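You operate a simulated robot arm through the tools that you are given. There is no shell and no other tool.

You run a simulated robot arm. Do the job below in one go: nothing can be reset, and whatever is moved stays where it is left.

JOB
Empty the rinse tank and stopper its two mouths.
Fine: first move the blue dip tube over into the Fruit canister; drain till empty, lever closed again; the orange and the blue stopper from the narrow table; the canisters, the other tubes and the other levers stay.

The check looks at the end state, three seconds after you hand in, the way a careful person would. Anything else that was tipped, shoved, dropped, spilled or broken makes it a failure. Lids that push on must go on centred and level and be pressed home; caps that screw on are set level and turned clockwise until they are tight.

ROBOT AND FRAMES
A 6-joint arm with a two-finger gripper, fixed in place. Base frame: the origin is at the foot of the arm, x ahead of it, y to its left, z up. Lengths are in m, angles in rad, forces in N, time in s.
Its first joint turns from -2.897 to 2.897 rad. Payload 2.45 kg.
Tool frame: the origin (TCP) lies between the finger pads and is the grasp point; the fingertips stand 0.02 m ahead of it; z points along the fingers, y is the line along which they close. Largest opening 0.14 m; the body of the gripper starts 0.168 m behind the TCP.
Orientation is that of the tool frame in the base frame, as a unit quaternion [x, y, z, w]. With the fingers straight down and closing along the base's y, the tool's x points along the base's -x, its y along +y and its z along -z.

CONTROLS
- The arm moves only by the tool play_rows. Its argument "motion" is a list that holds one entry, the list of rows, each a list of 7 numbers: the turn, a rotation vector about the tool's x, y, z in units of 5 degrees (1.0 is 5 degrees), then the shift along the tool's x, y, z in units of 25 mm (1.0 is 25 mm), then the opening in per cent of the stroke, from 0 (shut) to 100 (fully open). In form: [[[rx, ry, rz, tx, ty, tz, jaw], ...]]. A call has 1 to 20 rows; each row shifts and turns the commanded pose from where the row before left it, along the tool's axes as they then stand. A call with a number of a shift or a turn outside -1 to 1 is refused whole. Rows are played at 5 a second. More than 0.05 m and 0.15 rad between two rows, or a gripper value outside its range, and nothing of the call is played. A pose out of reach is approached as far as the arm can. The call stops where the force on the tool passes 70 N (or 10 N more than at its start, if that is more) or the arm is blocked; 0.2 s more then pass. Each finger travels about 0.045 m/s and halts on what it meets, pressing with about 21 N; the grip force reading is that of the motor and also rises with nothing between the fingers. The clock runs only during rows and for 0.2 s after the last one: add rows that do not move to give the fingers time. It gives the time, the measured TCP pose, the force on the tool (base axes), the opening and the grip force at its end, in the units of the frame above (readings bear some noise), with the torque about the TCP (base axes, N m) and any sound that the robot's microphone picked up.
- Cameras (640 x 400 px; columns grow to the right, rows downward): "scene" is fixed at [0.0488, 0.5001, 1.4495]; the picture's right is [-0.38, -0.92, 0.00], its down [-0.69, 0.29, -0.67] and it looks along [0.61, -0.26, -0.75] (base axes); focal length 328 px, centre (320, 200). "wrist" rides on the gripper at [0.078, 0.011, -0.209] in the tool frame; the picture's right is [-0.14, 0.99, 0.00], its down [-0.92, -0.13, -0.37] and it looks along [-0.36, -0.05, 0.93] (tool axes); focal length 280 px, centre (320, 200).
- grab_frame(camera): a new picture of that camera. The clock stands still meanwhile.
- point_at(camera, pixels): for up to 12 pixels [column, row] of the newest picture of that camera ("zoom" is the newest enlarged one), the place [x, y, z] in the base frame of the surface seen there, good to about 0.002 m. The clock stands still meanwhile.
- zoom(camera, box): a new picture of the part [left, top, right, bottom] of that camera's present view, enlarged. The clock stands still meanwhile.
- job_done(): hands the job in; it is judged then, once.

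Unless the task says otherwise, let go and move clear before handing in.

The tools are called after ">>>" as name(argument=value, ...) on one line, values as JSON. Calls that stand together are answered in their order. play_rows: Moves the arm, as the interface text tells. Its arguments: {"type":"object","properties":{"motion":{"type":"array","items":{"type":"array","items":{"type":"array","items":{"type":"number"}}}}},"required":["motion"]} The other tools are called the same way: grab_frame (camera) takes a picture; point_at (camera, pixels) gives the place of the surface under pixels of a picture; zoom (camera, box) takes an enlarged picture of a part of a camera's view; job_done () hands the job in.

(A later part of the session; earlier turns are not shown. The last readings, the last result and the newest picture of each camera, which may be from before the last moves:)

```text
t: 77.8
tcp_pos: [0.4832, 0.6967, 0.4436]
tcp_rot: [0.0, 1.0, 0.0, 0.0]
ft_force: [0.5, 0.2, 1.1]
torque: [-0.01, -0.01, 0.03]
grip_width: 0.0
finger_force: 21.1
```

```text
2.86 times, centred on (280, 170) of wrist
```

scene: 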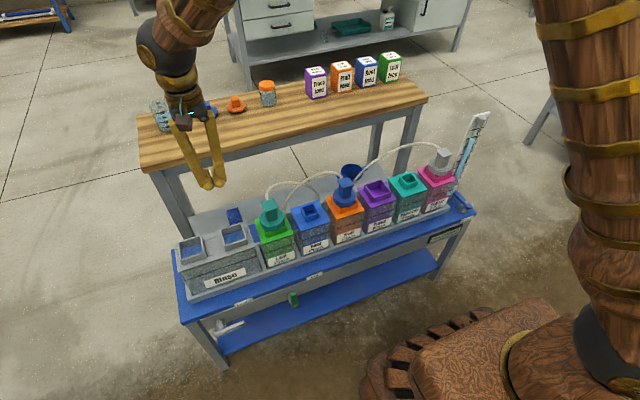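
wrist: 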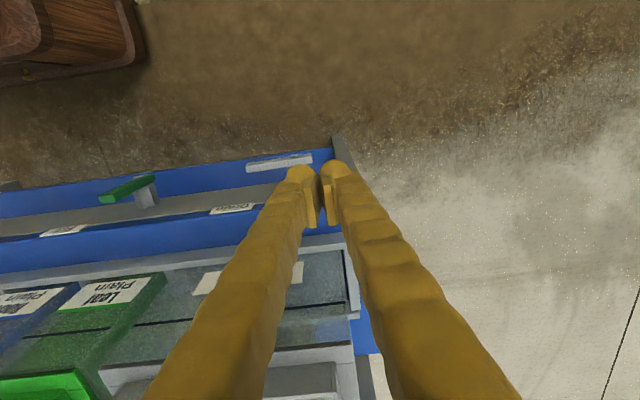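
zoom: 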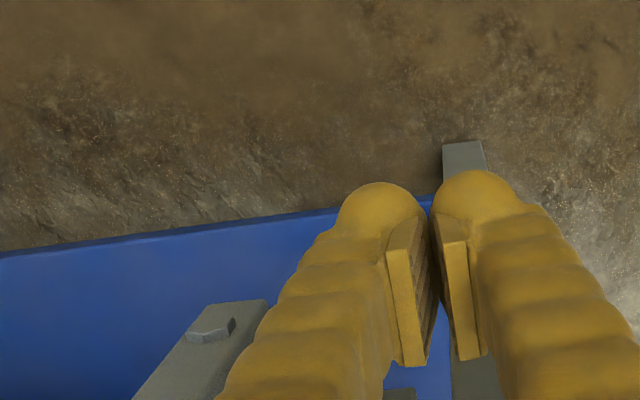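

>>> zoom(camera="scene", box=[206, 308, 238, 340])

```text
12.50 times, centred on (222, 324) of scene
```

zoom: 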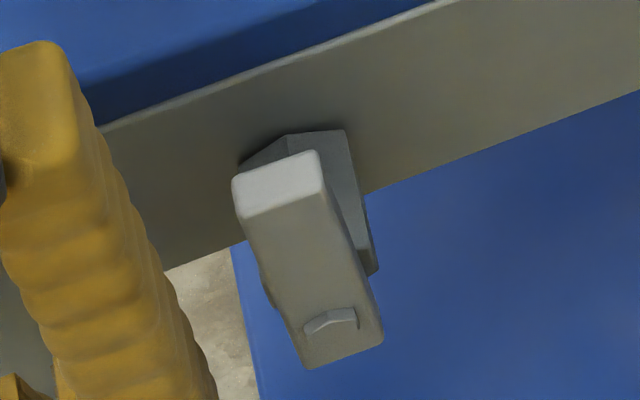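

>>> point_at(camera="zoom", pixels=[[245, 222], [328, 195], [310, 365], [380, 340], [275, 185], [288, 215], [340, 350], [237, 185], [316, 155], [330, 325], [260, 265], [345, 240]])

```text
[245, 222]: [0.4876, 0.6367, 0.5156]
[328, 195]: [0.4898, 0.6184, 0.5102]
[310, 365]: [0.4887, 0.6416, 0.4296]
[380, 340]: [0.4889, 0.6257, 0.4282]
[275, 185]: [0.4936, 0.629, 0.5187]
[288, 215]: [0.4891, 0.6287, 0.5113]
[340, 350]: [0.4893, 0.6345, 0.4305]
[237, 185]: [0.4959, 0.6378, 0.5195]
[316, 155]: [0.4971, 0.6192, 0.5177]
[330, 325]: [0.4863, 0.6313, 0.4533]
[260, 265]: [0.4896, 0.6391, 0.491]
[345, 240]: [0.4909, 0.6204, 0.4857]
```

The handle is still about 4° off vertical toward -y (top centre y≈0.628 versus bolt 0.634). I'll go over to its -y side and push the free end gently back in +y to its original upright place.

>>> play_rows(motion=[[[0, 0, 0, 0, 0, -0.7, 0], [0, 0, 0, 0, 0, -1, 0], [0, 0, 0, 0, 0, -1, 0], [0, 0, 0, 0, 0, -1, 0], [0, 0, 0, 0, 0, -1, 0], [0, 0, 0, 0, -1, 0, 0], [0, 0, 0, 0, -1, 0, 0], [0, 0, 0, 0, -1, 0, 0], [0, 0, 0, 0, -1, 0, 0], [0, 0, 0, 0, -0.9, 0, 0], [0, 0, 0, 0, 0, 0.9, 0], [0, 0, 0, 0, 0, 0.95, 0], [0, 0, 0, 0, 0, 0, 0]]])

>>> zoom(camera="scene", box=[180, 290, 260, 350])

>>> zoom(camera="wrist", box=[220, 110, 400, 240])

```text
t: 80.6
tcp_pos: [0.4834, 0.5761, 0.5142]
tcp_rot: [0.0, 1.0, 0.0, 0.001]
ft_force: [-0.4, 0.8, -0.3]
torque: [0.0, -0.02, 0.01]
grip_width: 0.0
finger_force: 20.9
```

```text
6.67 times, centred on (220, 320) of scene
```

zoom: 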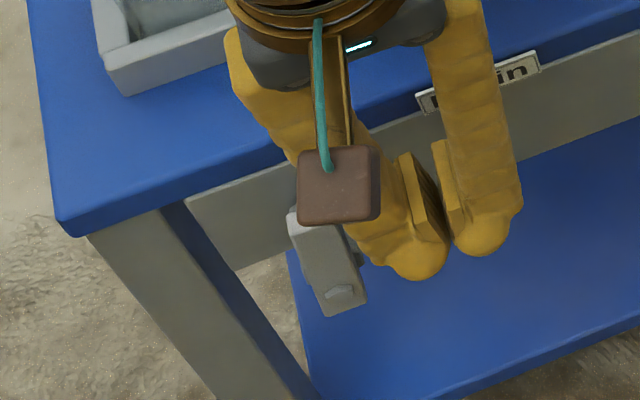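

```text
3.08 times, centred on (310, 175) of wrist
```

zoom: 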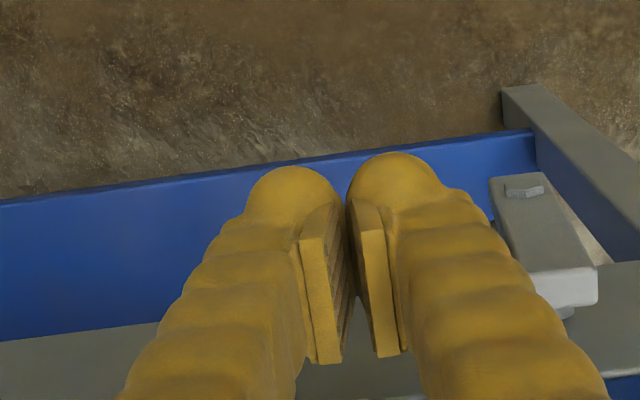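

The fingers are on the -y side of the upright handle. I approach and push in +y in tiny steps.

>>> play_rows(motion=[[[0, 0, 0, 0, 0.4, 0, 0], [0, 0, 0, 0, 0.3, 0, 0], [0, 0, 0, 0, 0.08, 0, 0], [0, 0, 0, 0, 0, 0, 0]]])

>>> zoom(camera="wrist", box=[220, 110, 400, 240])

```text
t: 81.6
tcp_pos: [0.4828, 0.5953, 0.5151]
tcp_rot: [0.001, 1.0, 0.0, 0.001]
ft_force: [0.6, 0.8, 0.2]
torque: [-0.04, -0.03, 0.0]
grip_width: 0.0
finger_force: 20.6
```

```text
3.08 times, centred on (310, 175) of wrist
```

zoom: 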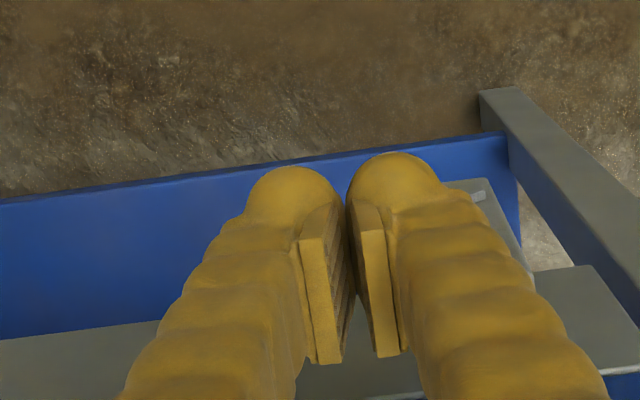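

>>> play_rows(motion=[[[0, 0, 0, 0, 0.06, 0, 0], [0, 0, 0, 0, 0.06, 0, 0], [0, 0, 0, 0, 0, 0, 0]]])

>>> zoom(camera="scene", box=[206, 308, 238, 340])

```text
t: 82.4
tcp_pos: [0.4829, 0.5974, 0.5157]
tcp_rot: [0.001, 1.0, 0.0, 0.001]
ft_force: [5.9, -13.5, 3.4]
torque: [0.11, -0.03, -0.32]
grip_width: 0.0002
finger_force: 21.1
```

```text
12.50 times, centred on (222, 324) of scene
```

zoom: 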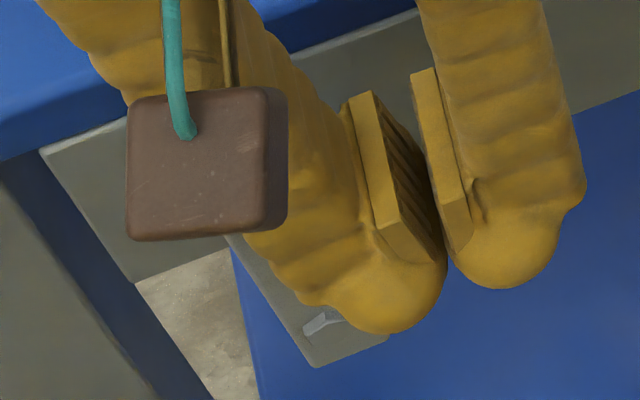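

A stop is felt at −13.5 N without further motion. I back off and compare the lever with the very first picture in the same crop.

>>> play_rows(motion=[[[0, 0, 0, 0, -0.3, 0, 0], [0, 0, 0, 0, -1, 0, 0], [0, 0, 0, 0, -1, 0, 0], [0, 0, 0, 0, -1, 0, 0], [0, 0, 0, 0, 0, 0, 0]]])

>>> zoom(camera="scene", box=[170, 260, 330, 360])

>>> zoom(camera="scene", box=[206, 308, 238, 340])

```text
t: 83.6
tcp_pos: [0.4817, 0.5145, 0.5153]
tcp_rot: [0.0, 1.0, 0.001, 0.0]
ft_force: [-0.1, -0.1, 0.5]
torque: [-0.03, 0.04, 0.01]
grip_width: 0.0002
finger_force: 20.7
```

```text
4.00 times, centred on (250, 310) of scene
```

zoom: 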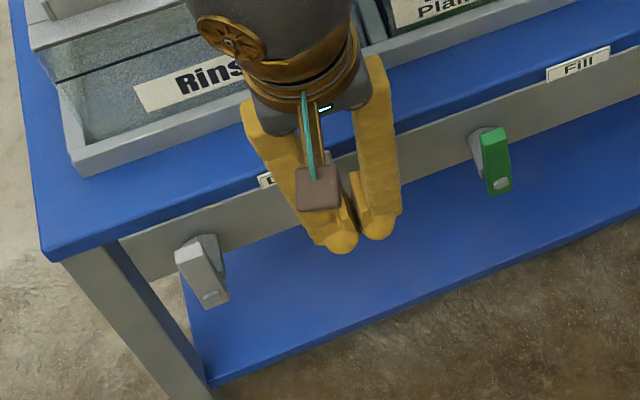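

```text
12.50 times, centred on (222, 324) of scene
```

zoom: 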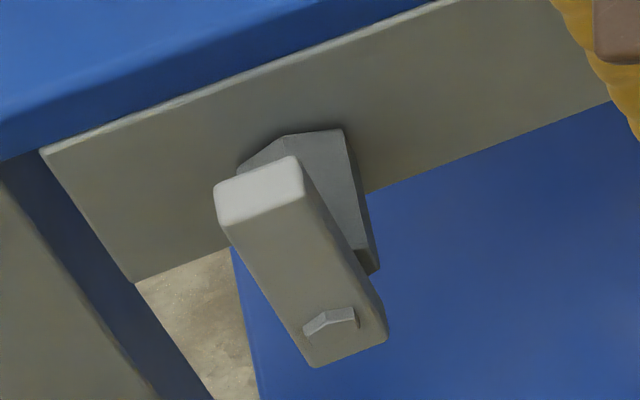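

The lever is back exactly as in the first picture (handle top at (175–215, 238–262) in that crop), so the drain is closed. Now I raise the arm and get it ready for the stoppers, testing first whether a forward-tilted tool can reach both the rinse mouths and the stoppers.

>>> play_rows(motion=[[[0, 0, 0, 0, 0, -1, 0], [0, 0, 0, 0, 0, -1, 0], [0, 0, 0, 0, 0, -1, 0], [0, 0, 0, 0, 0, -1, 0], [0, 0, 0, 0, 0, -1, 0], [0, 0, 0, 0, 0, -1, 0], [0, 0, 0, 0, 0, -1, 0], [0, 0, 0, 0, 0, -1, 0], [0, 0, 0, 0, 0, -1, 0], [0, 0, 0, 0, 0, -1, 0], [0, 0, 0, 0, 0, -1, 0], [0, 0, 0, -0.3, 0, -1, 0], [0, 0, 0, -0.6, 0, -0.9, 0], [0, 0, 0, -1, 0, -0.5, 0], [0, 0, 0, -1, 0, -0.5, 0], [0, 0, 0, -1, 0, -0.5, 0], [0, 0, 0, -1, 0, 0, 0], [0, 0, 0, -1, 0, 0, 0], [0, 0, 0, -0.4, 0, 0, 0], [0, 0, 0, 0, 0, 0, 0]]])

>>> play_rows(motion=[[[0, -1, 0, 0, 0, 0, 40], [0, -1, 0, 0, 0, 0, 40], [0, -1, 0, 0, 0, 0, 40], [0, -1, 0, 0, 0, 0, 40], [0, -1, 0, 0, 0, 0, 40], [0, -1, 0, 0, 0, 0, 40], [0, -1, 0, 0, 0, 0, 40], [0, -1, 0, 0, 0, 0, 40], [0, -1, 0, 0, 0, 0, 40], [0, -1, 0, 0, 0, 0, 40], [0, -1, 0, 0, 0, 0, 40], [0, -1, 0, 0, 0, 0, 40], [0, 0, 0, 0, 0, 0, 40]]])

>>> grab_frame(camera="wrist")

>>> grab_frame(camera="scene")

```text
t: 87.8
tcp_pos: [0.6388, 0.5154, 0.8767]
tcp_rot: [0.0, 1.0, 0.0, 0.001]
ft_force: [-0.3, 0.5, -0.6]
torque: [0.0, 0.03, 0.0]
grip_width: 0.0
finger_force: 21.3
```

```text
t: 90.6
tcp_pos: [0.6396, 0.515, 0.8764]
tcp_rot: [0.0, 0.866, 0.0, 0.5]
ft_force: [-0.4, -0.5, 0.5]
torque: [-0.02, 0.02, 0.0]
grip_width: 0.0561
finger_force: 0.1
```

```text
taken
```

wrist: 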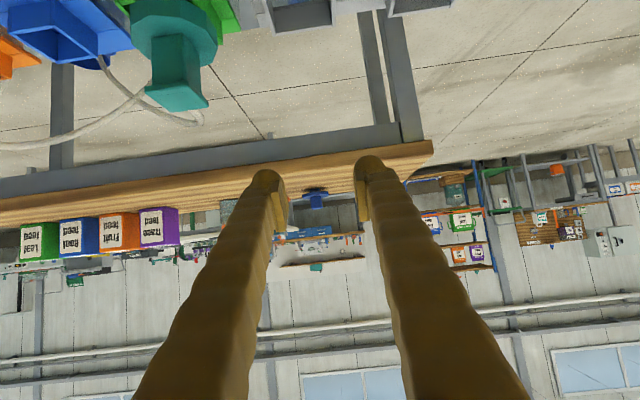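

```text
taken
```

scene: 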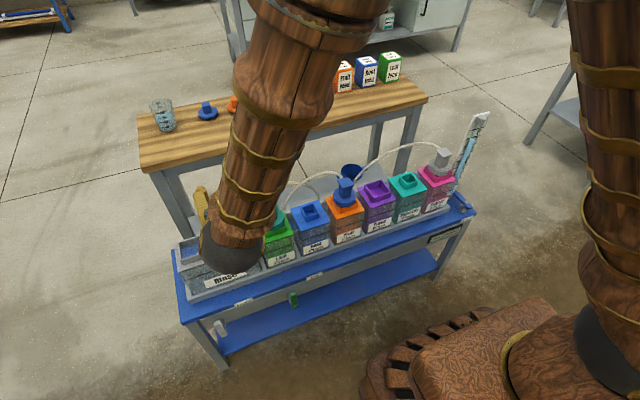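

The 60° tilt is reachable above the open mouth. I test it down to the release height (TCP z≈0.745) with the empty gripper.

>>> play_rows(motion=[[[0, 0, 0, 0.78, 0, 0.45, 40], [0, 0, 0, 0.78, 0, 0.45, 40], [0, 0, 0, 0.78, 0, 0.45, 40], [0, 0, 0, 0.78, 0, 0.45, 40], [0, 0, 0, 0.78, 0, 0.45, 40], [0, 0, 0, 0.6, 0, 0.35, 40], [0, 0, 0, 0, 0, 0, 40]]])

>>> grab_frame(camera="scene")

>>> grab_frame(camera="wrist")

```text
t: 92.2
tcp_pos: [0.6392, 0.5147, 0.7453]
tcp_rot: [-0.001, 0.866, 0.001, 0.501]
ft_force: [0.1, 0.3, -0.1]
torque: [-0.02, -0.03, 0.02]
grip_width: 0.056
finger_force: 0.2
```

```text
taken
```

scene: 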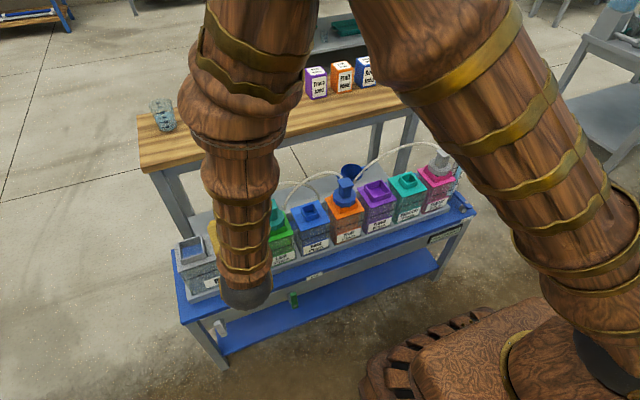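

```text
taken
```

wrist: 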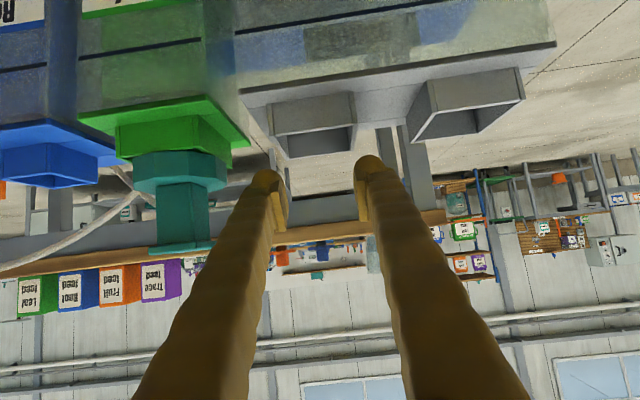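

The 60° pose reaches the release height too, and the wrist view shows both necks side-on. I measure them from here for another estimate of their centres.

>>> zoom(camera="wrist", box=[230, 60, 540, 180])

```text
2.06 times, centred on (385, 120) of wrist
```

zoom: 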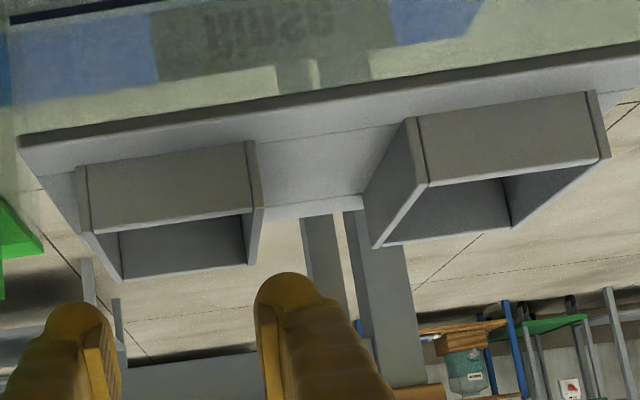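

>>> point_at(camera="zoom", pixels=[[83, 200], [86, 228], [254, 180], [258, 205], [421, 150], [425, 183], [596, 125], [604, 156], [170, 195], [510, 140], [120, 278], [248, 262]])

```text
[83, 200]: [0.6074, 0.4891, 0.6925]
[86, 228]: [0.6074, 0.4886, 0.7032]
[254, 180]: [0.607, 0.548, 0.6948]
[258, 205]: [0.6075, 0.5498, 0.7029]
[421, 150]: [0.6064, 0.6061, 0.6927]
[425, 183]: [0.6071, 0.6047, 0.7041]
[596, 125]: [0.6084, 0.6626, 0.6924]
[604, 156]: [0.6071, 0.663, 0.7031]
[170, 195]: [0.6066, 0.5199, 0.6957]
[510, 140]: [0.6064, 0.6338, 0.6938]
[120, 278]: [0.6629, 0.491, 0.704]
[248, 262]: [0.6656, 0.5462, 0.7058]
```

Wrist estimates put the mouth centres at y≈0.519 and 0.634, x≈0.638. Next I raise and extend toward the blue stopper at the same tilt to test the reach.

>>> play_rows(motion=[[[0, 0, 0, -0.84, 0, -0.483, 40], [0, 0, 0, -0.84, 0, -0.483, 40], [0, 0, 0, -0.84, 0, -0.483, 40], [0, 0, 0, -0.84, 0, -0.483, 40], [0, 0, 0, -0.84, 0, -0.483, 40], [0, 0, 0, -0.84, 0, -0.483, 40], [0, 0, 0, -0.5, -0.1, 0.866, 40], [0, 0, 0, -0.5, -0.1, 0.866, 40], [0, 0, 0, -0.5, -0.1, 0.866, 40], [0, 0, 0, -0.5, -0.1, 0.866, 40], [0, 0, 0, -0.5, -0.1, 0.866, 40], [0, 0, 0, -0.5, -0.1, 0.866, 40], [0, 0, 0, -0.5, -0.1, 0.866, 40], [0, 0, 0, -0.5, -0.1, 0.866, 40], [0, 0, 0, -0.5, -0.1, 0.866, 40], [0, 0, 0, -0.5, -0.1, 0.866, 40], [0, 0, 0, -0.5, -0.1, 0.866, 40], [0, 0, 0, -0.5, -0.1, 0.866, 40], [0, 0, 0, -0.5, -0.1, 0.866, 40], [0, 0, 0, 0, 0, 0, 40]]])

>>> grab_frame(camera="wrist")

>>> grab_frame(camera="scene")

```text
t: 96.4
tcp_pos: [0.9624, 0.4825, 0.8914]
tcp_rot: [0.0, 0.866, 0.0, 0.5]
ft_force: [0.0, -0.1, -0.3]
torque: [0.01, -0.01, 0.0]
grip_width: 0.0562
finger_force: 0.2
```

```text
taken
```

wrist: 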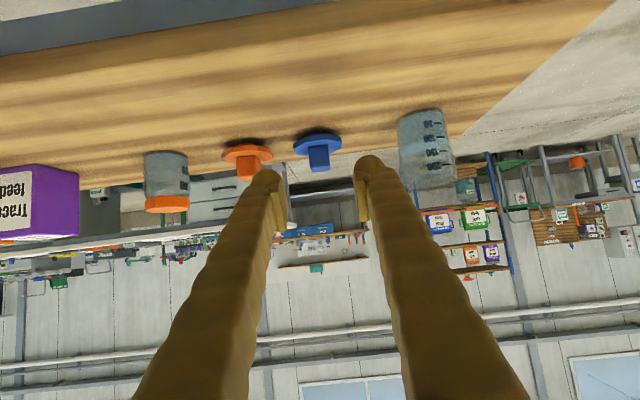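

```text
taken
```

scene: 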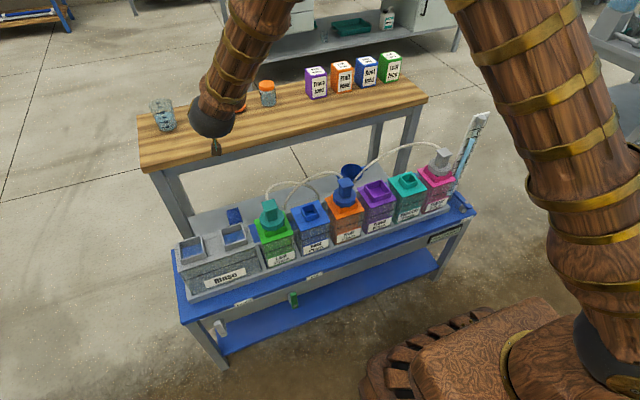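

The stoppers are ahead at (318,145) blue and (247,155) orange. I zoom in to see their shape (plug under the flange) and position.

>>> zoom(camera="wrist", box=[210, 115, 370, 190])

```text
4.00 times, centred on (290, 152) of wrist
```

zoom: 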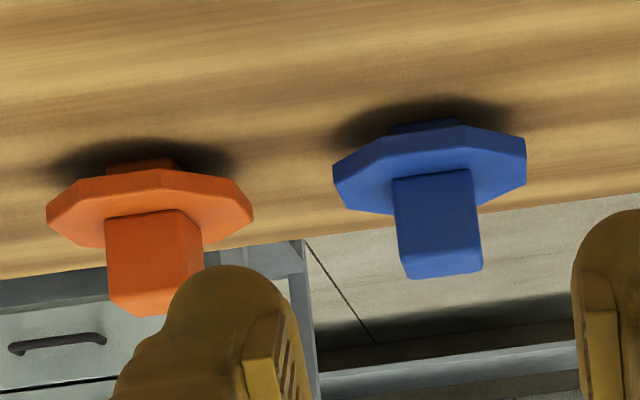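

>>> point_at(camera="zoom", pixels=[[395, 128], [425, 123], [458, 120], [340, 175], [522, 150], [365, 160], [440, 145], [400, 185], [468, 175], [412, 268], [478, 262], [445, 225]])

>>> point_at(camera="zoom", pixels=[[110, 170], [140, 165], [178, 163], [50, 215], [250, 215], [100, 190], [110, 225], [180, 215], [118, 300], [190, 215], [145, 260], [160, 178]])

```text
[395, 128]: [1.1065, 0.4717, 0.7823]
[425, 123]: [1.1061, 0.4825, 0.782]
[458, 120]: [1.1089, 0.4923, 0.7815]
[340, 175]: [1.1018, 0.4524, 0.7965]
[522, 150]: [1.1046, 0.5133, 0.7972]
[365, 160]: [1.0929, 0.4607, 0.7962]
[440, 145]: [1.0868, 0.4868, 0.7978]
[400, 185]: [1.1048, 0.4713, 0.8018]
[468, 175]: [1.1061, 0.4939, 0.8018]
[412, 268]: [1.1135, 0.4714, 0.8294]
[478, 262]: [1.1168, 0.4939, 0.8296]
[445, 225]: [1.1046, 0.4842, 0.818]
```

```text
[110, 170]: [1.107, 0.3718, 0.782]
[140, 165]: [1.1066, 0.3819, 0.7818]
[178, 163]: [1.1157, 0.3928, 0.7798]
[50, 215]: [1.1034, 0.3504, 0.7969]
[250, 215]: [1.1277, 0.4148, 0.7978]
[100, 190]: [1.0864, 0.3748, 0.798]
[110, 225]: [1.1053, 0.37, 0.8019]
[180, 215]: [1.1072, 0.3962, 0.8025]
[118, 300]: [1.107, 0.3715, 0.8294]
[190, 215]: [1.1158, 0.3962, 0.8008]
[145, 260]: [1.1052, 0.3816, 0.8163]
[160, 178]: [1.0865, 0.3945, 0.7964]
```

The stoppers stand level: knob ~0.024 m square up to z 0.8295, flange apothem ~0.031 aligned with the axes, small plug below. I advance most of the way to the blue knob and check alignment.

>>> play_rows(motion=[[[0, 0, 0, -0.1085, -0.005, 0.7975, 40], [0, 0, 0, -0.1085, -0.005, 0.7975, 40], [0, 0, 0, -0.1085, -0.005, 0.7975, 40], [0, 0, 0, -0.1085, -0.005, 0.7975, 40], [0, 0, 0, -0.1085, -0.005, 0.7975, 40], [0, 0, 0, 0, 0, 0, 40]]])

>>> zoom(camera="wrist", box=[230, 110, 410, 230])

>>> zoom(camera="scene", box=[150, 60, 280, 150])

```text
t: 97.8
tcp_pos: [1.057, 0.4825, 0.8551]
tcp_rot: [0.001, 0.866, -0.001, 0.501]
ft_force: [0.0, 0.2, -0.4]
torque: [0.01, 0.0, 0.0]
grip_width: 0.0564
finger_force: 0.0
```

```text
3.33 times, centred on (320, 170) of wrist
```

zoom: 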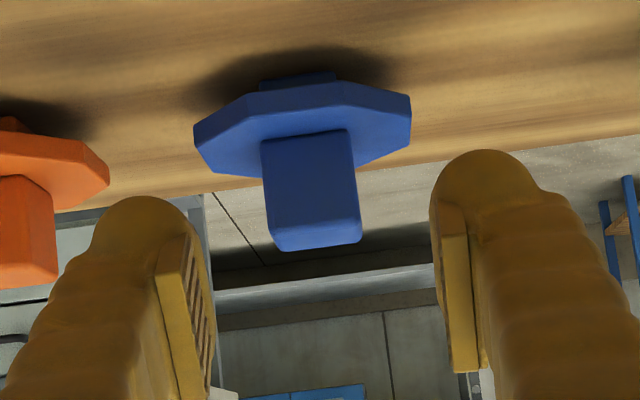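

```text
4.44 times, centred on (215, 105) of scene
```

zoom: 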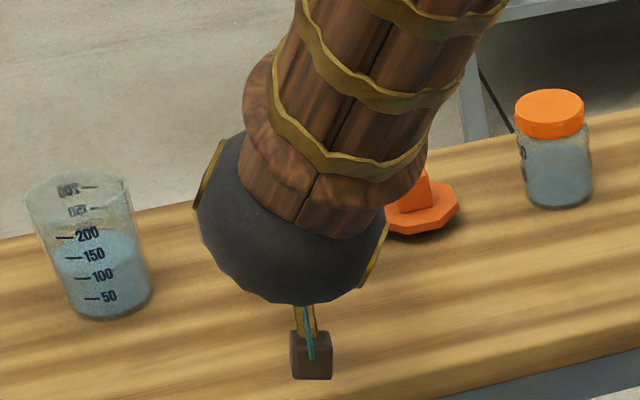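

>>> point_at(camera="zoom", pixels=[[265, 180], [352, 170], [275, 240], [357, 235], [315, 245], [310, 190], [200, 145], [408, 120], [268, 142], [345, 133], [180, 270], [452, 270]])

```text
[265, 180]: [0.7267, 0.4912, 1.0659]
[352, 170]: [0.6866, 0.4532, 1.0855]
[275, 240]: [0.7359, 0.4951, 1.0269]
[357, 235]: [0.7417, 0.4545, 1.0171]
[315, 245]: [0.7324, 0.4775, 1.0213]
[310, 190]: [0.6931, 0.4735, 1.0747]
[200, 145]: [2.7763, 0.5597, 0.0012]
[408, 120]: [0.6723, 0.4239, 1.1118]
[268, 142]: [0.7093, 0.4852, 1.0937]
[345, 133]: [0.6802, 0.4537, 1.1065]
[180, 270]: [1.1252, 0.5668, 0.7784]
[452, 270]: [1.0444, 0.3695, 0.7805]
```

That call used the scene zoom by mistake. I zoom the wrist view again and measure the knob.

>>> zoom(camera="wrist", box=[230, 110, 410, 230])

>>> point_at(camera="zoom", pixels=[[265, 180], [352, 170], [275, 240], [357, 235], [315, 245], [310, 190], [200, 145], [408, 120], [268, 142], [345, 133], [180, 270], [452, 270]])

```text
3.33 times, centred on (320, 170) of wrist
```

zoom: 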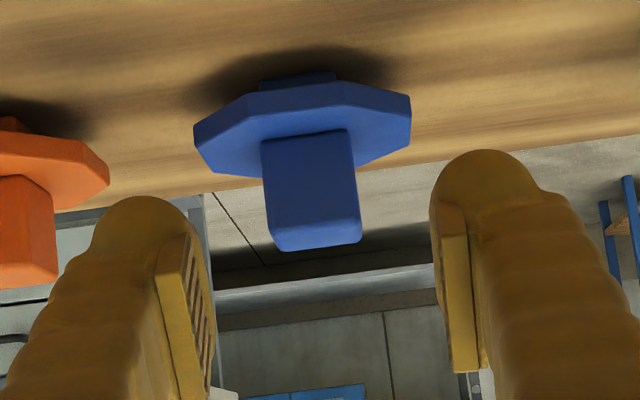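

```text
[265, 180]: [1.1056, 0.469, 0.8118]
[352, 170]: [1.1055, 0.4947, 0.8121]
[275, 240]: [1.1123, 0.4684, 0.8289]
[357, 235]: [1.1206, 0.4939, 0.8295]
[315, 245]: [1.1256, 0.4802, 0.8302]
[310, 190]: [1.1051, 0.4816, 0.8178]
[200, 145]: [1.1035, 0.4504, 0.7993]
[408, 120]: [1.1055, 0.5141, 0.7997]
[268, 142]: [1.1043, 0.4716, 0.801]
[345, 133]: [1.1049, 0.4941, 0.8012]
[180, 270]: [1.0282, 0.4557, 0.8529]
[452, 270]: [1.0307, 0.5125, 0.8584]
```

Relative to the pads the knob centre is 2.3 mm to the -y side, so I correct that and go in the last 60 mm, then close.

>>> play_rows(motion=[[[0, 0, 0, -0.055, -0.045, 0.5975, 40], [0, 0, 0, -0.055, -0.045, 0.5975, 40], [0, 0, 0, -0.055, 0, 0.5975, 40], [0, 0, 0, -0.055, 0, 0.5975, 40], [0, 0, 0, 0, 0, 0, 40]]])

>>> zoom(camera="wrist", box=[230, 110, 410, 230])

```text
t: 99.0
tcp_pos: [1.1099, 0.4791, 0.8308]
tcp_rot: [0.0, 0.866, 0.0, 0.501]
ft_force: [-0.3, -0.8, 0.0]
torque: [-0.01, -0.02, 0.0]
grip_width: 0.0561
finger_force: 0.1
```

```text
3.33 times, centred on (320, 170) of wrist
```

zoom: 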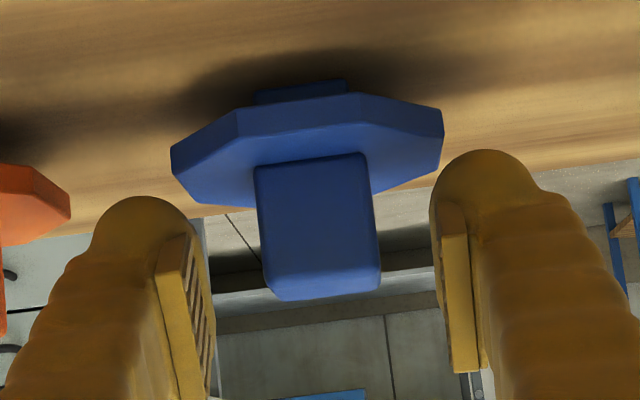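

The knob sits between the pads. I close the fingers.

>>> play_rows(motion=[[[0, 0, 0, 0.04, 0, 0.025, 40], [0, 0, 0, 0, 0, 0, 25], [0, 0, 0, 0, 0, 0, 10], [0, 0, 0, 0, 0, 0, 0], [0, 0, 0, 0, 0, 0, 0], [0, 0, 0, 0, 0, 0, 0], [0, 0, 0, 0, 0, 0, 0]]])

>>> zoom(camera="wrist", box=[230, 110, 410, 230])

```text
t: 100.6
tcp_pos: [1.11, 0.4786, 0.8289]
tcp_rot: [0.0, 0.866, 0.0, 0.5]
ft_force: [0.3, 0.5, 0.7]
torque: [0.01, -0.03, 0.01]
grip_width: 0.0264
finger_force: 20.6
```

```text
3.33 times, centred on (320, 170) of wrist
```

zoom: 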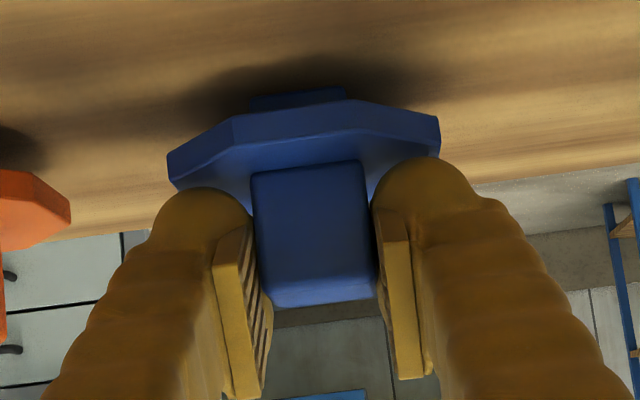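

The knob is gripped (0.0264 m, 20.6 N). I lift straight up gently.

>>> play_rows(motion=[[[0, 0, 0, -0.17, 0, -0.1, 0], [0, 0, 0, -0.35, 0, -0.2, 0], [0, 0, 0, -0.52, 0, -0.3, 0], [0, 0, 0, -0.6, 0, -0.35, 0], [0, 0, 0, -0.6, 0, -0.35, 0], [0, 0, 0, 0, 0, 0, 0]]])

>>> zoom(camera="wrist", box=[230, 80, 410, 230])

```text
t: 102.0
tcp_pos: [1.1113, 0.4786, 0.8926]
tcp_rot: [0.0, 0.866, 0.0, 0.5]
ft_force: [-0.1, 0.7, -0.5]
torque: [0.02, 0.01, -0.02]
grip_width: 0.0263
finger_force: 20.6
```

```text
2.67 times, centred on (320, 155) of wrist
```

zoom: 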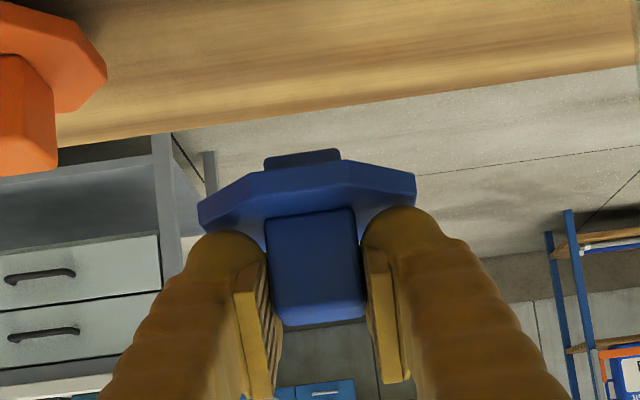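

The stopper is held and hangs level. I measure it in the hand to know its offset from the TCP.

>>> point_at(camera="zoom", pixels=[[272, 235], [350, 225], [285, 315], [358, 308], [310, 250], [205, 215], [410, 190], [265, 185], [350, 178], [275, 160], [335, 155], [275, 228]])

```text
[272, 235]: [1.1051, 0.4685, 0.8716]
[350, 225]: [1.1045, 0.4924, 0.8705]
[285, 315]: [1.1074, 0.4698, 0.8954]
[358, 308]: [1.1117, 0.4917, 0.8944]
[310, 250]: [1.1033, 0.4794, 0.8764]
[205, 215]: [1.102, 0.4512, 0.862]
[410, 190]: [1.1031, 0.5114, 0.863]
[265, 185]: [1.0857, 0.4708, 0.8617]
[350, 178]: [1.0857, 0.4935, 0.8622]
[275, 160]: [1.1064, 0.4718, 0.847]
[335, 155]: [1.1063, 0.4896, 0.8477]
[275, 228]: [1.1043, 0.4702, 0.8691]
```

The stopper centre is ~6 mm ahead of the TCP in x and centred in y. I carry it back over the bench toward the outer rinse mouth (where the blue tube was), keeping the height.

>>> play_rows(motion=[[[0, 0, 0, 0.25, 0.1, -0.433, 0], [0, 0, 0, 0.5, 0.32, -0.866, 0], [0, 0, 0, 0.5, 0.32, -0.866, 0], [0, 0, 0, 0.5, 0.32, -0.866, 0], [0, 0, 0, 0.5, 0.32, -0.866, 0], [0, 0, 0, 0.5, 0.32, -0.866, 0], [0, 0, 0, 0.5, 0.32, -0.866, 0], [0, 0, 0, 0.5, 0.32, -0.866, 0], [0, 0, 0, 0.5, 0.32, -0.866, 0], [0, 0, 0, 0.5, 0.32, -0.866, 0], [0, 0, 0, 0.5, 0.32, -0.866, 0], [0, 0, 0, 0.5, 0.32, -0.866, 0], [0, 0, 0, 0.5, 0.32, -0.866, 0], [0, 0, 0, 0.5, 0.32, -0.866, 0], [0, 0, 0, 0.5, 0.32, -0.866, 0], [0, 0, 0, 0.5, 0.32, -0.866, 0], [0, 0, 0, 0.5, 0.32, -0.866, 0], [0, 0, 0, 0.5, 0.32, -0.866, 0], [0, 0, 0, 0.5, 0.32, -0.866, 0], [0, 0, 0, 0.25, 0.32, -0.433, 0]]])

>>> grab_frame(camera="wrist")

>>> grab_frame(camera="scene")

```text
t: 106.2
tcp_pos: [0.6355, 0.6348, 0.8924]
tcp_rot: [0.001, 0.865, 0.0, 0.501]
ft_force: [-0.3, -0.2, -0.3]
torque: [0.0, 0.04, 0.0]
grip_width: 0.0263
finger_force: 20.8
```

```text
taken
```

wrist: 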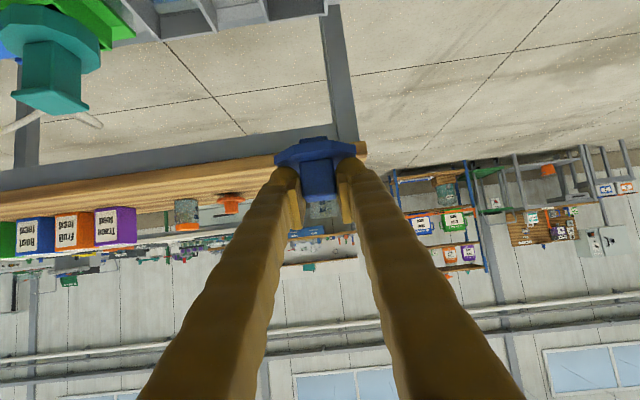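

```text
taken
```

scene: 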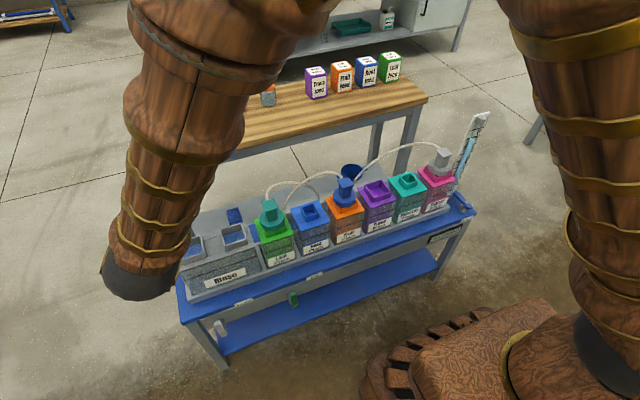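

The scene view is blocked by the arm, so the wrist view will guide. I lower to about 25 mm above the rim and check the flange against the rim.

>>> play_rows(motion=[[[0, 0, 0, 0.5, 0, 0.13, 0], [0, 0, 0, 0.7, 0, 0.4, 0], [0, 0, 0, 0.7, 0, 0.4, 0], [0, 0, 0, 0.7, 0, 0.4, 0], [0, 0, 0, 0.7, 0, 0.4, 0], [0, 0, 0, 0.7, 0, 0.4, 0], [0, 0, 0, 0, 0, 0, 0]]])

>>> grab_frame(camera="wrist")

>>> zoom(camera="wrist", box=[220, 70, 400, 200])

```text
t: 107.8
tcp_pos: [0.6317, 0.6332, 0.7796]
tcp_rot: [0.0, 0.866, 0.0, 0.501]
ft_force: [-0.4, -0.1, -0.4]
torque: [0.02, 0.02, 0.0]
grip_width: 0.0262
finger_force: 20.1
```

```text
taken
```

wrist: 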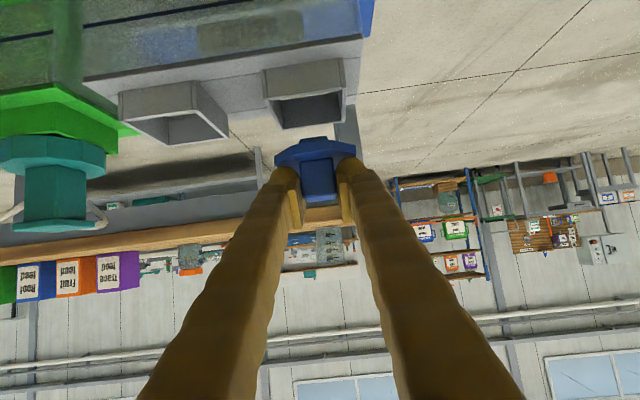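

```text
3.08 times, centred on (310, 135) of wrist
```

zoom: 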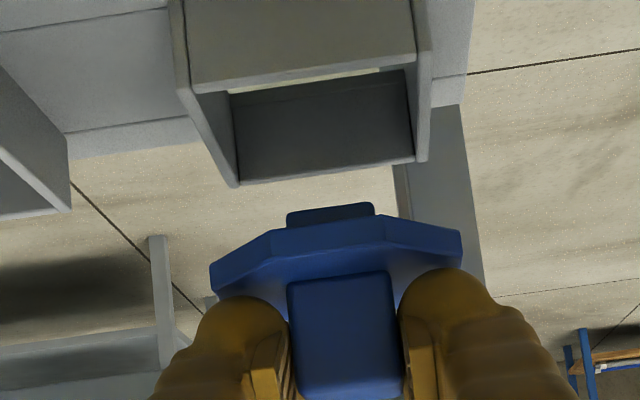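

A clear view: rim above, flange below it in the picture. I measure rim corners and flange points from this same frame.

>>> point_at(camera="zoom", pixels=[[188, 92], [424, 55], [236, 184], [422, 160], [184, 70], [426, 40], [310, 75], [325, 176]])

>>> point_at(camera="zoom", pixels=[[214, 278], [459, 245], [212, 268], [461, 235], [272, 240], [385, 222], [330, 235], [290, 215], [372, 208], [295, 300], [392, 290], [345, 330]])

```text
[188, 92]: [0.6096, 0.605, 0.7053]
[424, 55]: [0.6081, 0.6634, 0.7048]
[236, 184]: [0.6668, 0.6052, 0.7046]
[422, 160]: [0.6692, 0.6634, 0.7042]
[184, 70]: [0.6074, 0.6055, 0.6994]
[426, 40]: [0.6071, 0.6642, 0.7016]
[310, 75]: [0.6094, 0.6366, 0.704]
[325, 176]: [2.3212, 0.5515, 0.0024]
```

```text
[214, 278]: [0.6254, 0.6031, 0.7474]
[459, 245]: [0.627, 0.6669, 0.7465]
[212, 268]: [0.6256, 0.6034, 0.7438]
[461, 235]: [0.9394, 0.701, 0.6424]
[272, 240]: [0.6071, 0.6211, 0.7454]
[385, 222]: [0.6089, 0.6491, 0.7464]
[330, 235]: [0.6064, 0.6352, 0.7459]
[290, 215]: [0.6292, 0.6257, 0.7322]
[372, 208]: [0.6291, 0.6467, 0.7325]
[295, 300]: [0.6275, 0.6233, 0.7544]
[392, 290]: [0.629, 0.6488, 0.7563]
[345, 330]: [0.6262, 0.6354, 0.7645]
```

>>> point_at(camera="zoom", pixels=[[174, 60], [186, 60], [191, 60], [412, 40], [418, 40], [430, 40], [228, 182], [240, 182], [413, 160], [428, 155], [212, 140], [424, 110]])

```text
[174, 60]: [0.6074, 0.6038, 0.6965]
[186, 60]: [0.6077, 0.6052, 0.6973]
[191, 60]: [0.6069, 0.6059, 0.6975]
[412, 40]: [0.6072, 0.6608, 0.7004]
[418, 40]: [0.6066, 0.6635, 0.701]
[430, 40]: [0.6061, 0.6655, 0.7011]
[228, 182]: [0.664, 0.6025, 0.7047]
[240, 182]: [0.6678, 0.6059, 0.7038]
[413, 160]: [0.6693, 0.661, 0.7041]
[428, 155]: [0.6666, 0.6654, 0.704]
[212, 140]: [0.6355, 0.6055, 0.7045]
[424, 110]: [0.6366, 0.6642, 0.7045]
```

Rim centre is y≈0.634 and the stopper ≈0.6355, x aligned at 0.638. I shift −1.3 mm in y and lower to about 4 mm above contact.

>>> play_rows(motion=[[[0, 0, 0, 0.2, -0.05, 0.115, 0], [0, 0, 0, 0.4, 0, 0.23, 0], [0, 0, 0, 0.35, 0, 0.202, 0], [0, 0, 0, 0.2, 0, 0.115, 0], [0, 0, 0, 0, 0, 0, 0]]])

>>> zoom(camera="wrist", box=[240, 90, 390, 200])

```text
t: 109.0
tcp_pos: [0.6335, 0.6324, 0.7473]
tcp_rot: [0.0, 0.865, -0.001, 0.501]
ft_force: [-0.4, 0.5, 0.3]
torque: [0.0, 0.0, -0.02]
grip_width: 0.0264
finger_force: 21.2
```

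```text
3.64 times, centred on (315, 145) of wrist
```

zoom: 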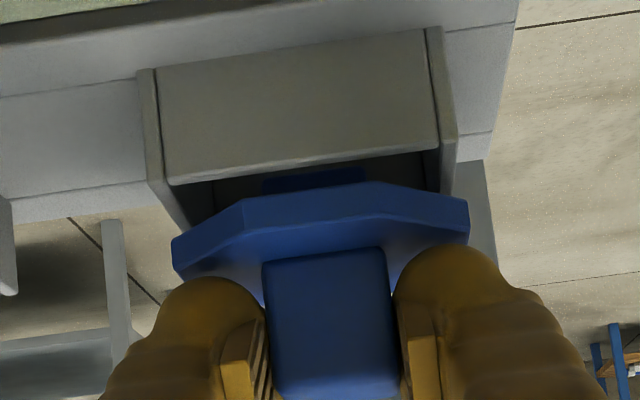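

>>> point_at(camera="zoom", pixels=[[175, 265], [467, 235], [174, 243], [467, 203], [243, 205], [370, 188], [310, 205], [138, 100], [150, 165], [427, 60], [456, 130], [445, 150]])

```text
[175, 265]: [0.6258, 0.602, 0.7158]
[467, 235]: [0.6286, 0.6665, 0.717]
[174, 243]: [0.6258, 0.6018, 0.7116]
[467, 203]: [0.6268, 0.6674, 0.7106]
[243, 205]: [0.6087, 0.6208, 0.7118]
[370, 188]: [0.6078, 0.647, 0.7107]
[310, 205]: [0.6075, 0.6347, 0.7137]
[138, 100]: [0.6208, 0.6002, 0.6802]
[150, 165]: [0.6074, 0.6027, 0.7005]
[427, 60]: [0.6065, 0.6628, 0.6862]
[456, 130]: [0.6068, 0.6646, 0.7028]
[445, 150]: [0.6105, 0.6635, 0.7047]
```

Flange centre y≈0.634, x≈0.6395, rim centre (0.639, 0.634): aligned within 1 mm. I lower the last ~6 mm in small steps until contact.

>>> play_rows(motion=[[[0, 0, 0, 0.09, 0, 0.05, 0], [0, 0, 0, 0.07, 0, 0.04, 0], [0, 0, 0, 0, 0, 0, 0]]])

>>> play_rows(motion=[[[0, 0, 0, 0.04, 0, 0.023, 0], [0, 0, 0, 0, 0, 0, 0]]])

```text
t: 109.8
tcp_pos: [0.6321, 0.6318, 0.7423]
tcp_rot: [0.0, 0.866, 0.0, 0.5]
ft_force: [0.0, 0.1, 0.2]
torque: [0.0, -0.02, 0.01]
grip_width: 0.0263
finger_force: 21.0
```

```text
t: 110.4
tcp_pos: [0.6331, 0.6335, 0.7412]
tcp_rot: [0.0, 0.865, 0.001, 0.501]
ft_force: [-2.3, -1.9, 12.9]
torque: [-0.02, 0.01, -0.01]
grip_width: 0.0265
finger_force: 21.0
```

Contact: +13 N at TCP z=0.741. I look at how the flange sits.

>>> zoom(camera="wrist", box=[240, 90, 390, 200])

>>> point_at(camera="zoom", pixels=[[174, 255], [467, 225], [243, 195], [372, 178], [243, 215], [372, 200], [310, 200], [140, 100], [155, 175], [427, 60], [452, 130], [330, 320]])

```text
3.64 times, centred on (315, 145) of wrist
```

zoom: 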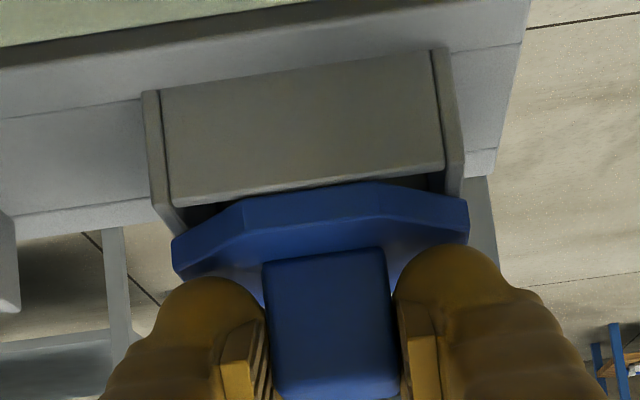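

```text
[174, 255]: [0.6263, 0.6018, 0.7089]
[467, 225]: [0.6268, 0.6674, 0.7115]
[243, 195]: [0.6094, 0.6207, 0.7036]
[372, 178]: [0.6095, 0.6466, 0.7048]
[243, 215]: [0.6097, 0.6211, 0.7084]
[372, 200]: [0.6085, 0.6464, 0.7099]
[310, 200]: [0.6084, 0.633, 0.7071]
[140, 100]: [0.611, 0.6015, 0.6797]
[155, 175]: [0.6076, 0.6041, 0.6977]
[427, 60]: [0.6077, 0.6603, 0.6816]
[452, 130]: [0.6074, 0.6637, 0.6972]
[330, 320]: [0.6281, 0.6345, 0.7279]
```

Flange bottom lies on the rim (z≈0.704), level and centred. I ease the load, open the fingers and check before backing away.

>>> play_rows(motion=[[[0, 0, 0, -0.02, 0, -0.012, 0], [0, 0, 0, 0, 0, 0, 10], [0, 0, 0, 0, 0, 0, 20], [0, 0, 0, 0, 0, 0, 30], [0, 0, 0, 0, 0, 0, 40], [0, 0, 0, 0, 0, 0, 40], [0, 0, 0, 0, 0, 0, 40]]])

>>> zoom(camera="wrist", box=[240, 90, 390, 200])

```text
t: 112.0
tcp_pos: [0.6336, 0.6328, 0.7416]
tcp_rot: [0.0, 0.866, 0.0, 0.501]
ft_force: [-0.1, -0.1, 0.7]
torque: [-0.02, 0.0, -0.02]
grip_width: 0.0562
finger_force: 0.1
```

```text
3.64 times, centred on (315, 145) of wrist
```

zoom: 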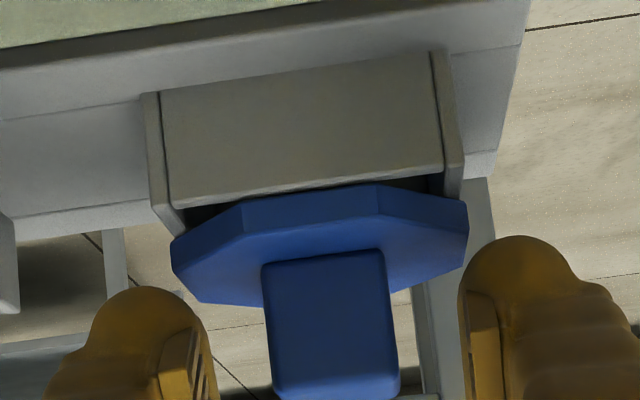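

The stopper stays put after release. I retreat straight up and back, then inspect.

>>> play_rows(motion=[[[0, 0, 0, -0.4, 0, -0.23, 40], [0, 0, 0, -0.8, 0, -0.46, 40], [0, 0, 0, -0.8, 0, -0.46, 40], [0, 0, 0, -0.8, 0, -0.46, 40], [0, 0, 0, -0.8, 0, -0.46, 40], [0, 0, 0, -0.8, 0, -0.46, 40], [0, 0, 0, 0, 0, 0, 40]]])

>>> grab_frame(camera="wrist")

>>> grab_frame(camera="scene")

```text
t: 113.6
tcp_pos: [0.6336, 0.6336, 0.8679]
tcp_rot: [0.0, 0.866, 0.0, 0.5]
ft_force: [0.5, 0.3, 0.4]
torque: [0.0, -0.01, 0.02]
grip_width: 0.0562
finger_force: 0.1
```

```text
taken
```

wrist: 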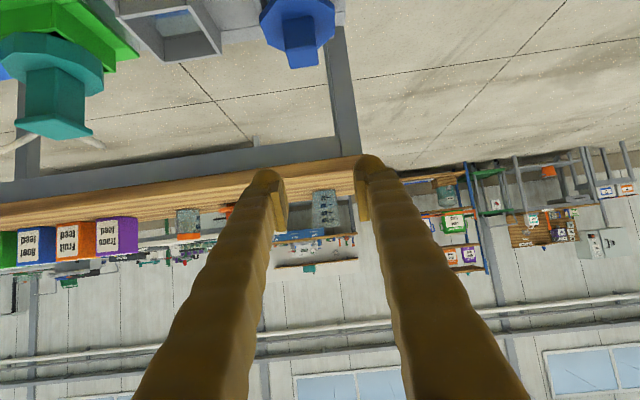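

```text
taken
```

scene: 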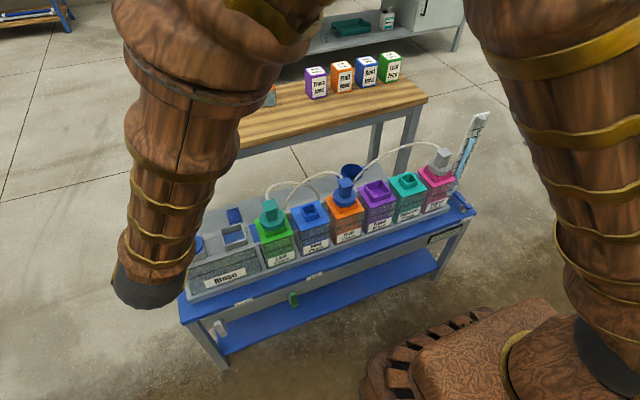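

Blue stopper is in place. Now to the orange one at about (1.116, 0.380): same approach.

>>> play_rows(motion=[[[0, 0, 0, -0.76, 0, -0.44, 40], [0, 0, 0, -0.47, -0.72, 0.818, 40], [0, 0, 0, -0.47, -0.72, 0.818, 40], [0, 0, 0, -0.47, -0.72, 0.818, 40], [0, 0, 0, -0.47, -0.72, 0.818, 40], [0, 0, 0, -0.47, -0.72, 0.818, 40], [0, 0, 0, -0.47, -0.72, 0.818, 40], [0, 0, 0, -0.47, -0.72, 0.818, 40], [0, 0, 0, -0.47, -0.72, 0.818, 40], [0, 0, 0, -0.47, -0.72, 0.818, 40], [0, 0, 0, -0.47, -0.72, 0.818, 40], [0, 0, 0, -0.47, -0.72, 0.818, 40], [0, 0, 0, -0.47, -0.72, 0.818, 40], [0, 0, 0, -0.47, -0.72, 0.818, 40], [0, 0, 0, -0.47, -0.72, 0.818, 40], [0, 0, 0, 0, 0, 0, 40]]])

>>> zoom(camera="wrist", box=[230, 110, 410, 230])

>>> grab_frame(camera="scene")

```text
t: 117.0
tcp_pos: [0.9633, 0.3817, 0.8892]
tcp_rot: [0.0, 0.865, 0.0, 0.501]
ft_force: [-0.4, 0.7, 0.0]
torque: [0.0, 0.0, 0.0]
grip_width: 0.0561
finger_force: 0.0
```

```text
3.33 times, centred on (320, 170) of wrist
```

zoom: 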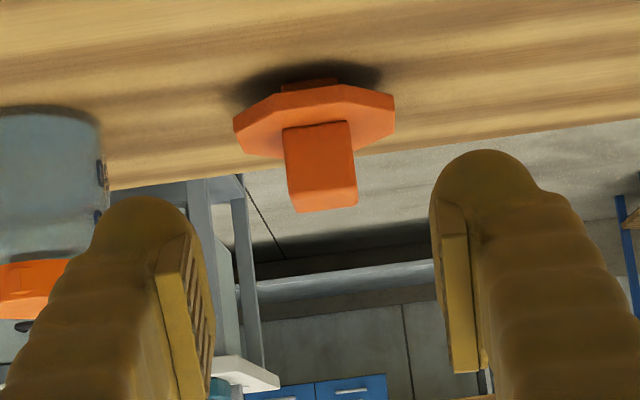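

```text
taken
```

scene: 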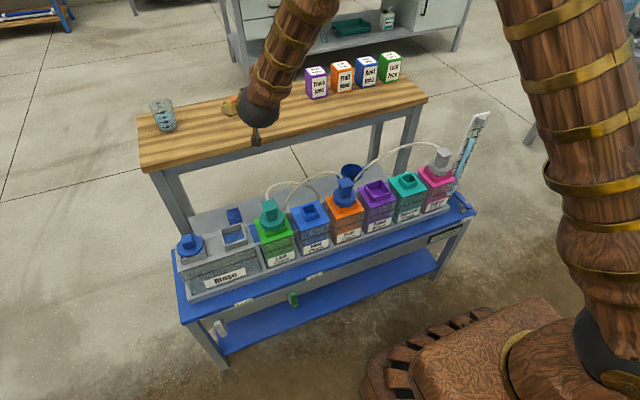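

The orange stopper is centred between the pads at (318,165); the lidded jar is off to the left. I measure the knob and the jar's nearest edge, and look at the blue stopper on the tank.

>>> point_at(camera="zoom", pixels=[[288, 160], [352, 150], [295, 203], [355, 198], [322, 180], [236, 130], [393, 105], [98, 150], [90, 200], [50, 150], [180, 270], [452, 270]])

>>> zoom(camera="scene", box=[165, 220, 265, 290])

```text
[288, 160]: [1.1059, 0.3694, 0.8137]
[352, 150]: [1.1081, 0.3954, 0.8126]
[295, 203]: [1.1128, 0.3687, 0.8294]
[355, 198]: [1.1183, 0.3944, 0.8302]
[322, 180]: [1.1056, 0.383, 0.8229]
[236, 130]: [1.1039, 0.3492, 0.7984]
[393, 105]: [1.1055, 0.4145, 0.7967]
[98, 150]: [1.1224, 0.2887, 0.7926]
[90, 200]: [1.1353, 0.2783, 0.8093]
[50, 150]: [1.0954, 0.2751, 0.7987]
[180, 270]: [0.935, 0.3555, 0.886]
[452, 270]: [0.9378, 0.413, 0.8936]
```

```text
5.71 times, centred on (215, 255) of scene
```

zoom: 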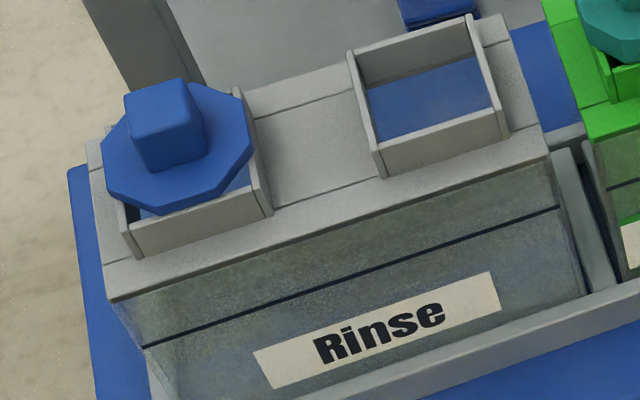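

>>> point_at(camera="zoom", pixels=[[105, 165], [112, 192], [165, 212], [228, 188], [251, 150], [240, 98], [180, 82], [130, 115], [122, 210], [266, 175], [238, 90], [165, 110]])

>>> zoom(camera="scene", box=[172, 228, 220, 268])

```text
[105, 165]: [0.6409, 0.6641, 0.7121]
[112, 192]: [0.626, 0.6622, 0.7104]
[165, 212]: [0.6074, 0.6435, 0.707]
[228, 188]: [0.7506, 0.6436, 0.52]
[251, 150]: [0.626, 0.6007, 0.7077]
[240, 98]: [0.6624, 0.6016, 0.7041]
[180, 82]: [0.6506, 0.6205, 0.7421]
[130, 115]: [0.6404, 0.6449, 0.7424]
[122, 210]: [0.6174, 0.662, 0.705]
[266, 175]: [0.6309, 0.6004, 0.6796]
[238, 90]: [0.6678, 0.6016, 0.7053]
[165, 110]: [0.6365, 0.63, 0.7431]
```

```text
10.00 times, centred on (196, 248) of scene
```

zoom: 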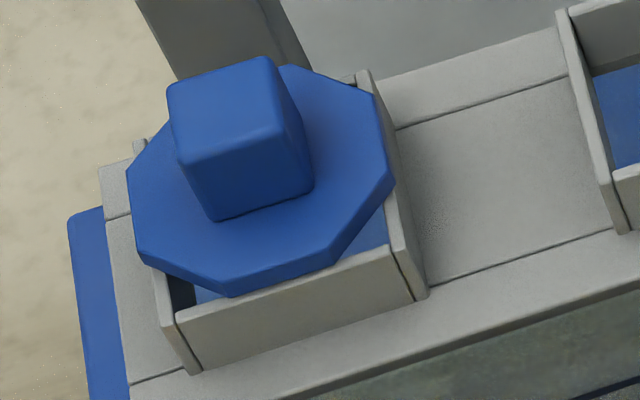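

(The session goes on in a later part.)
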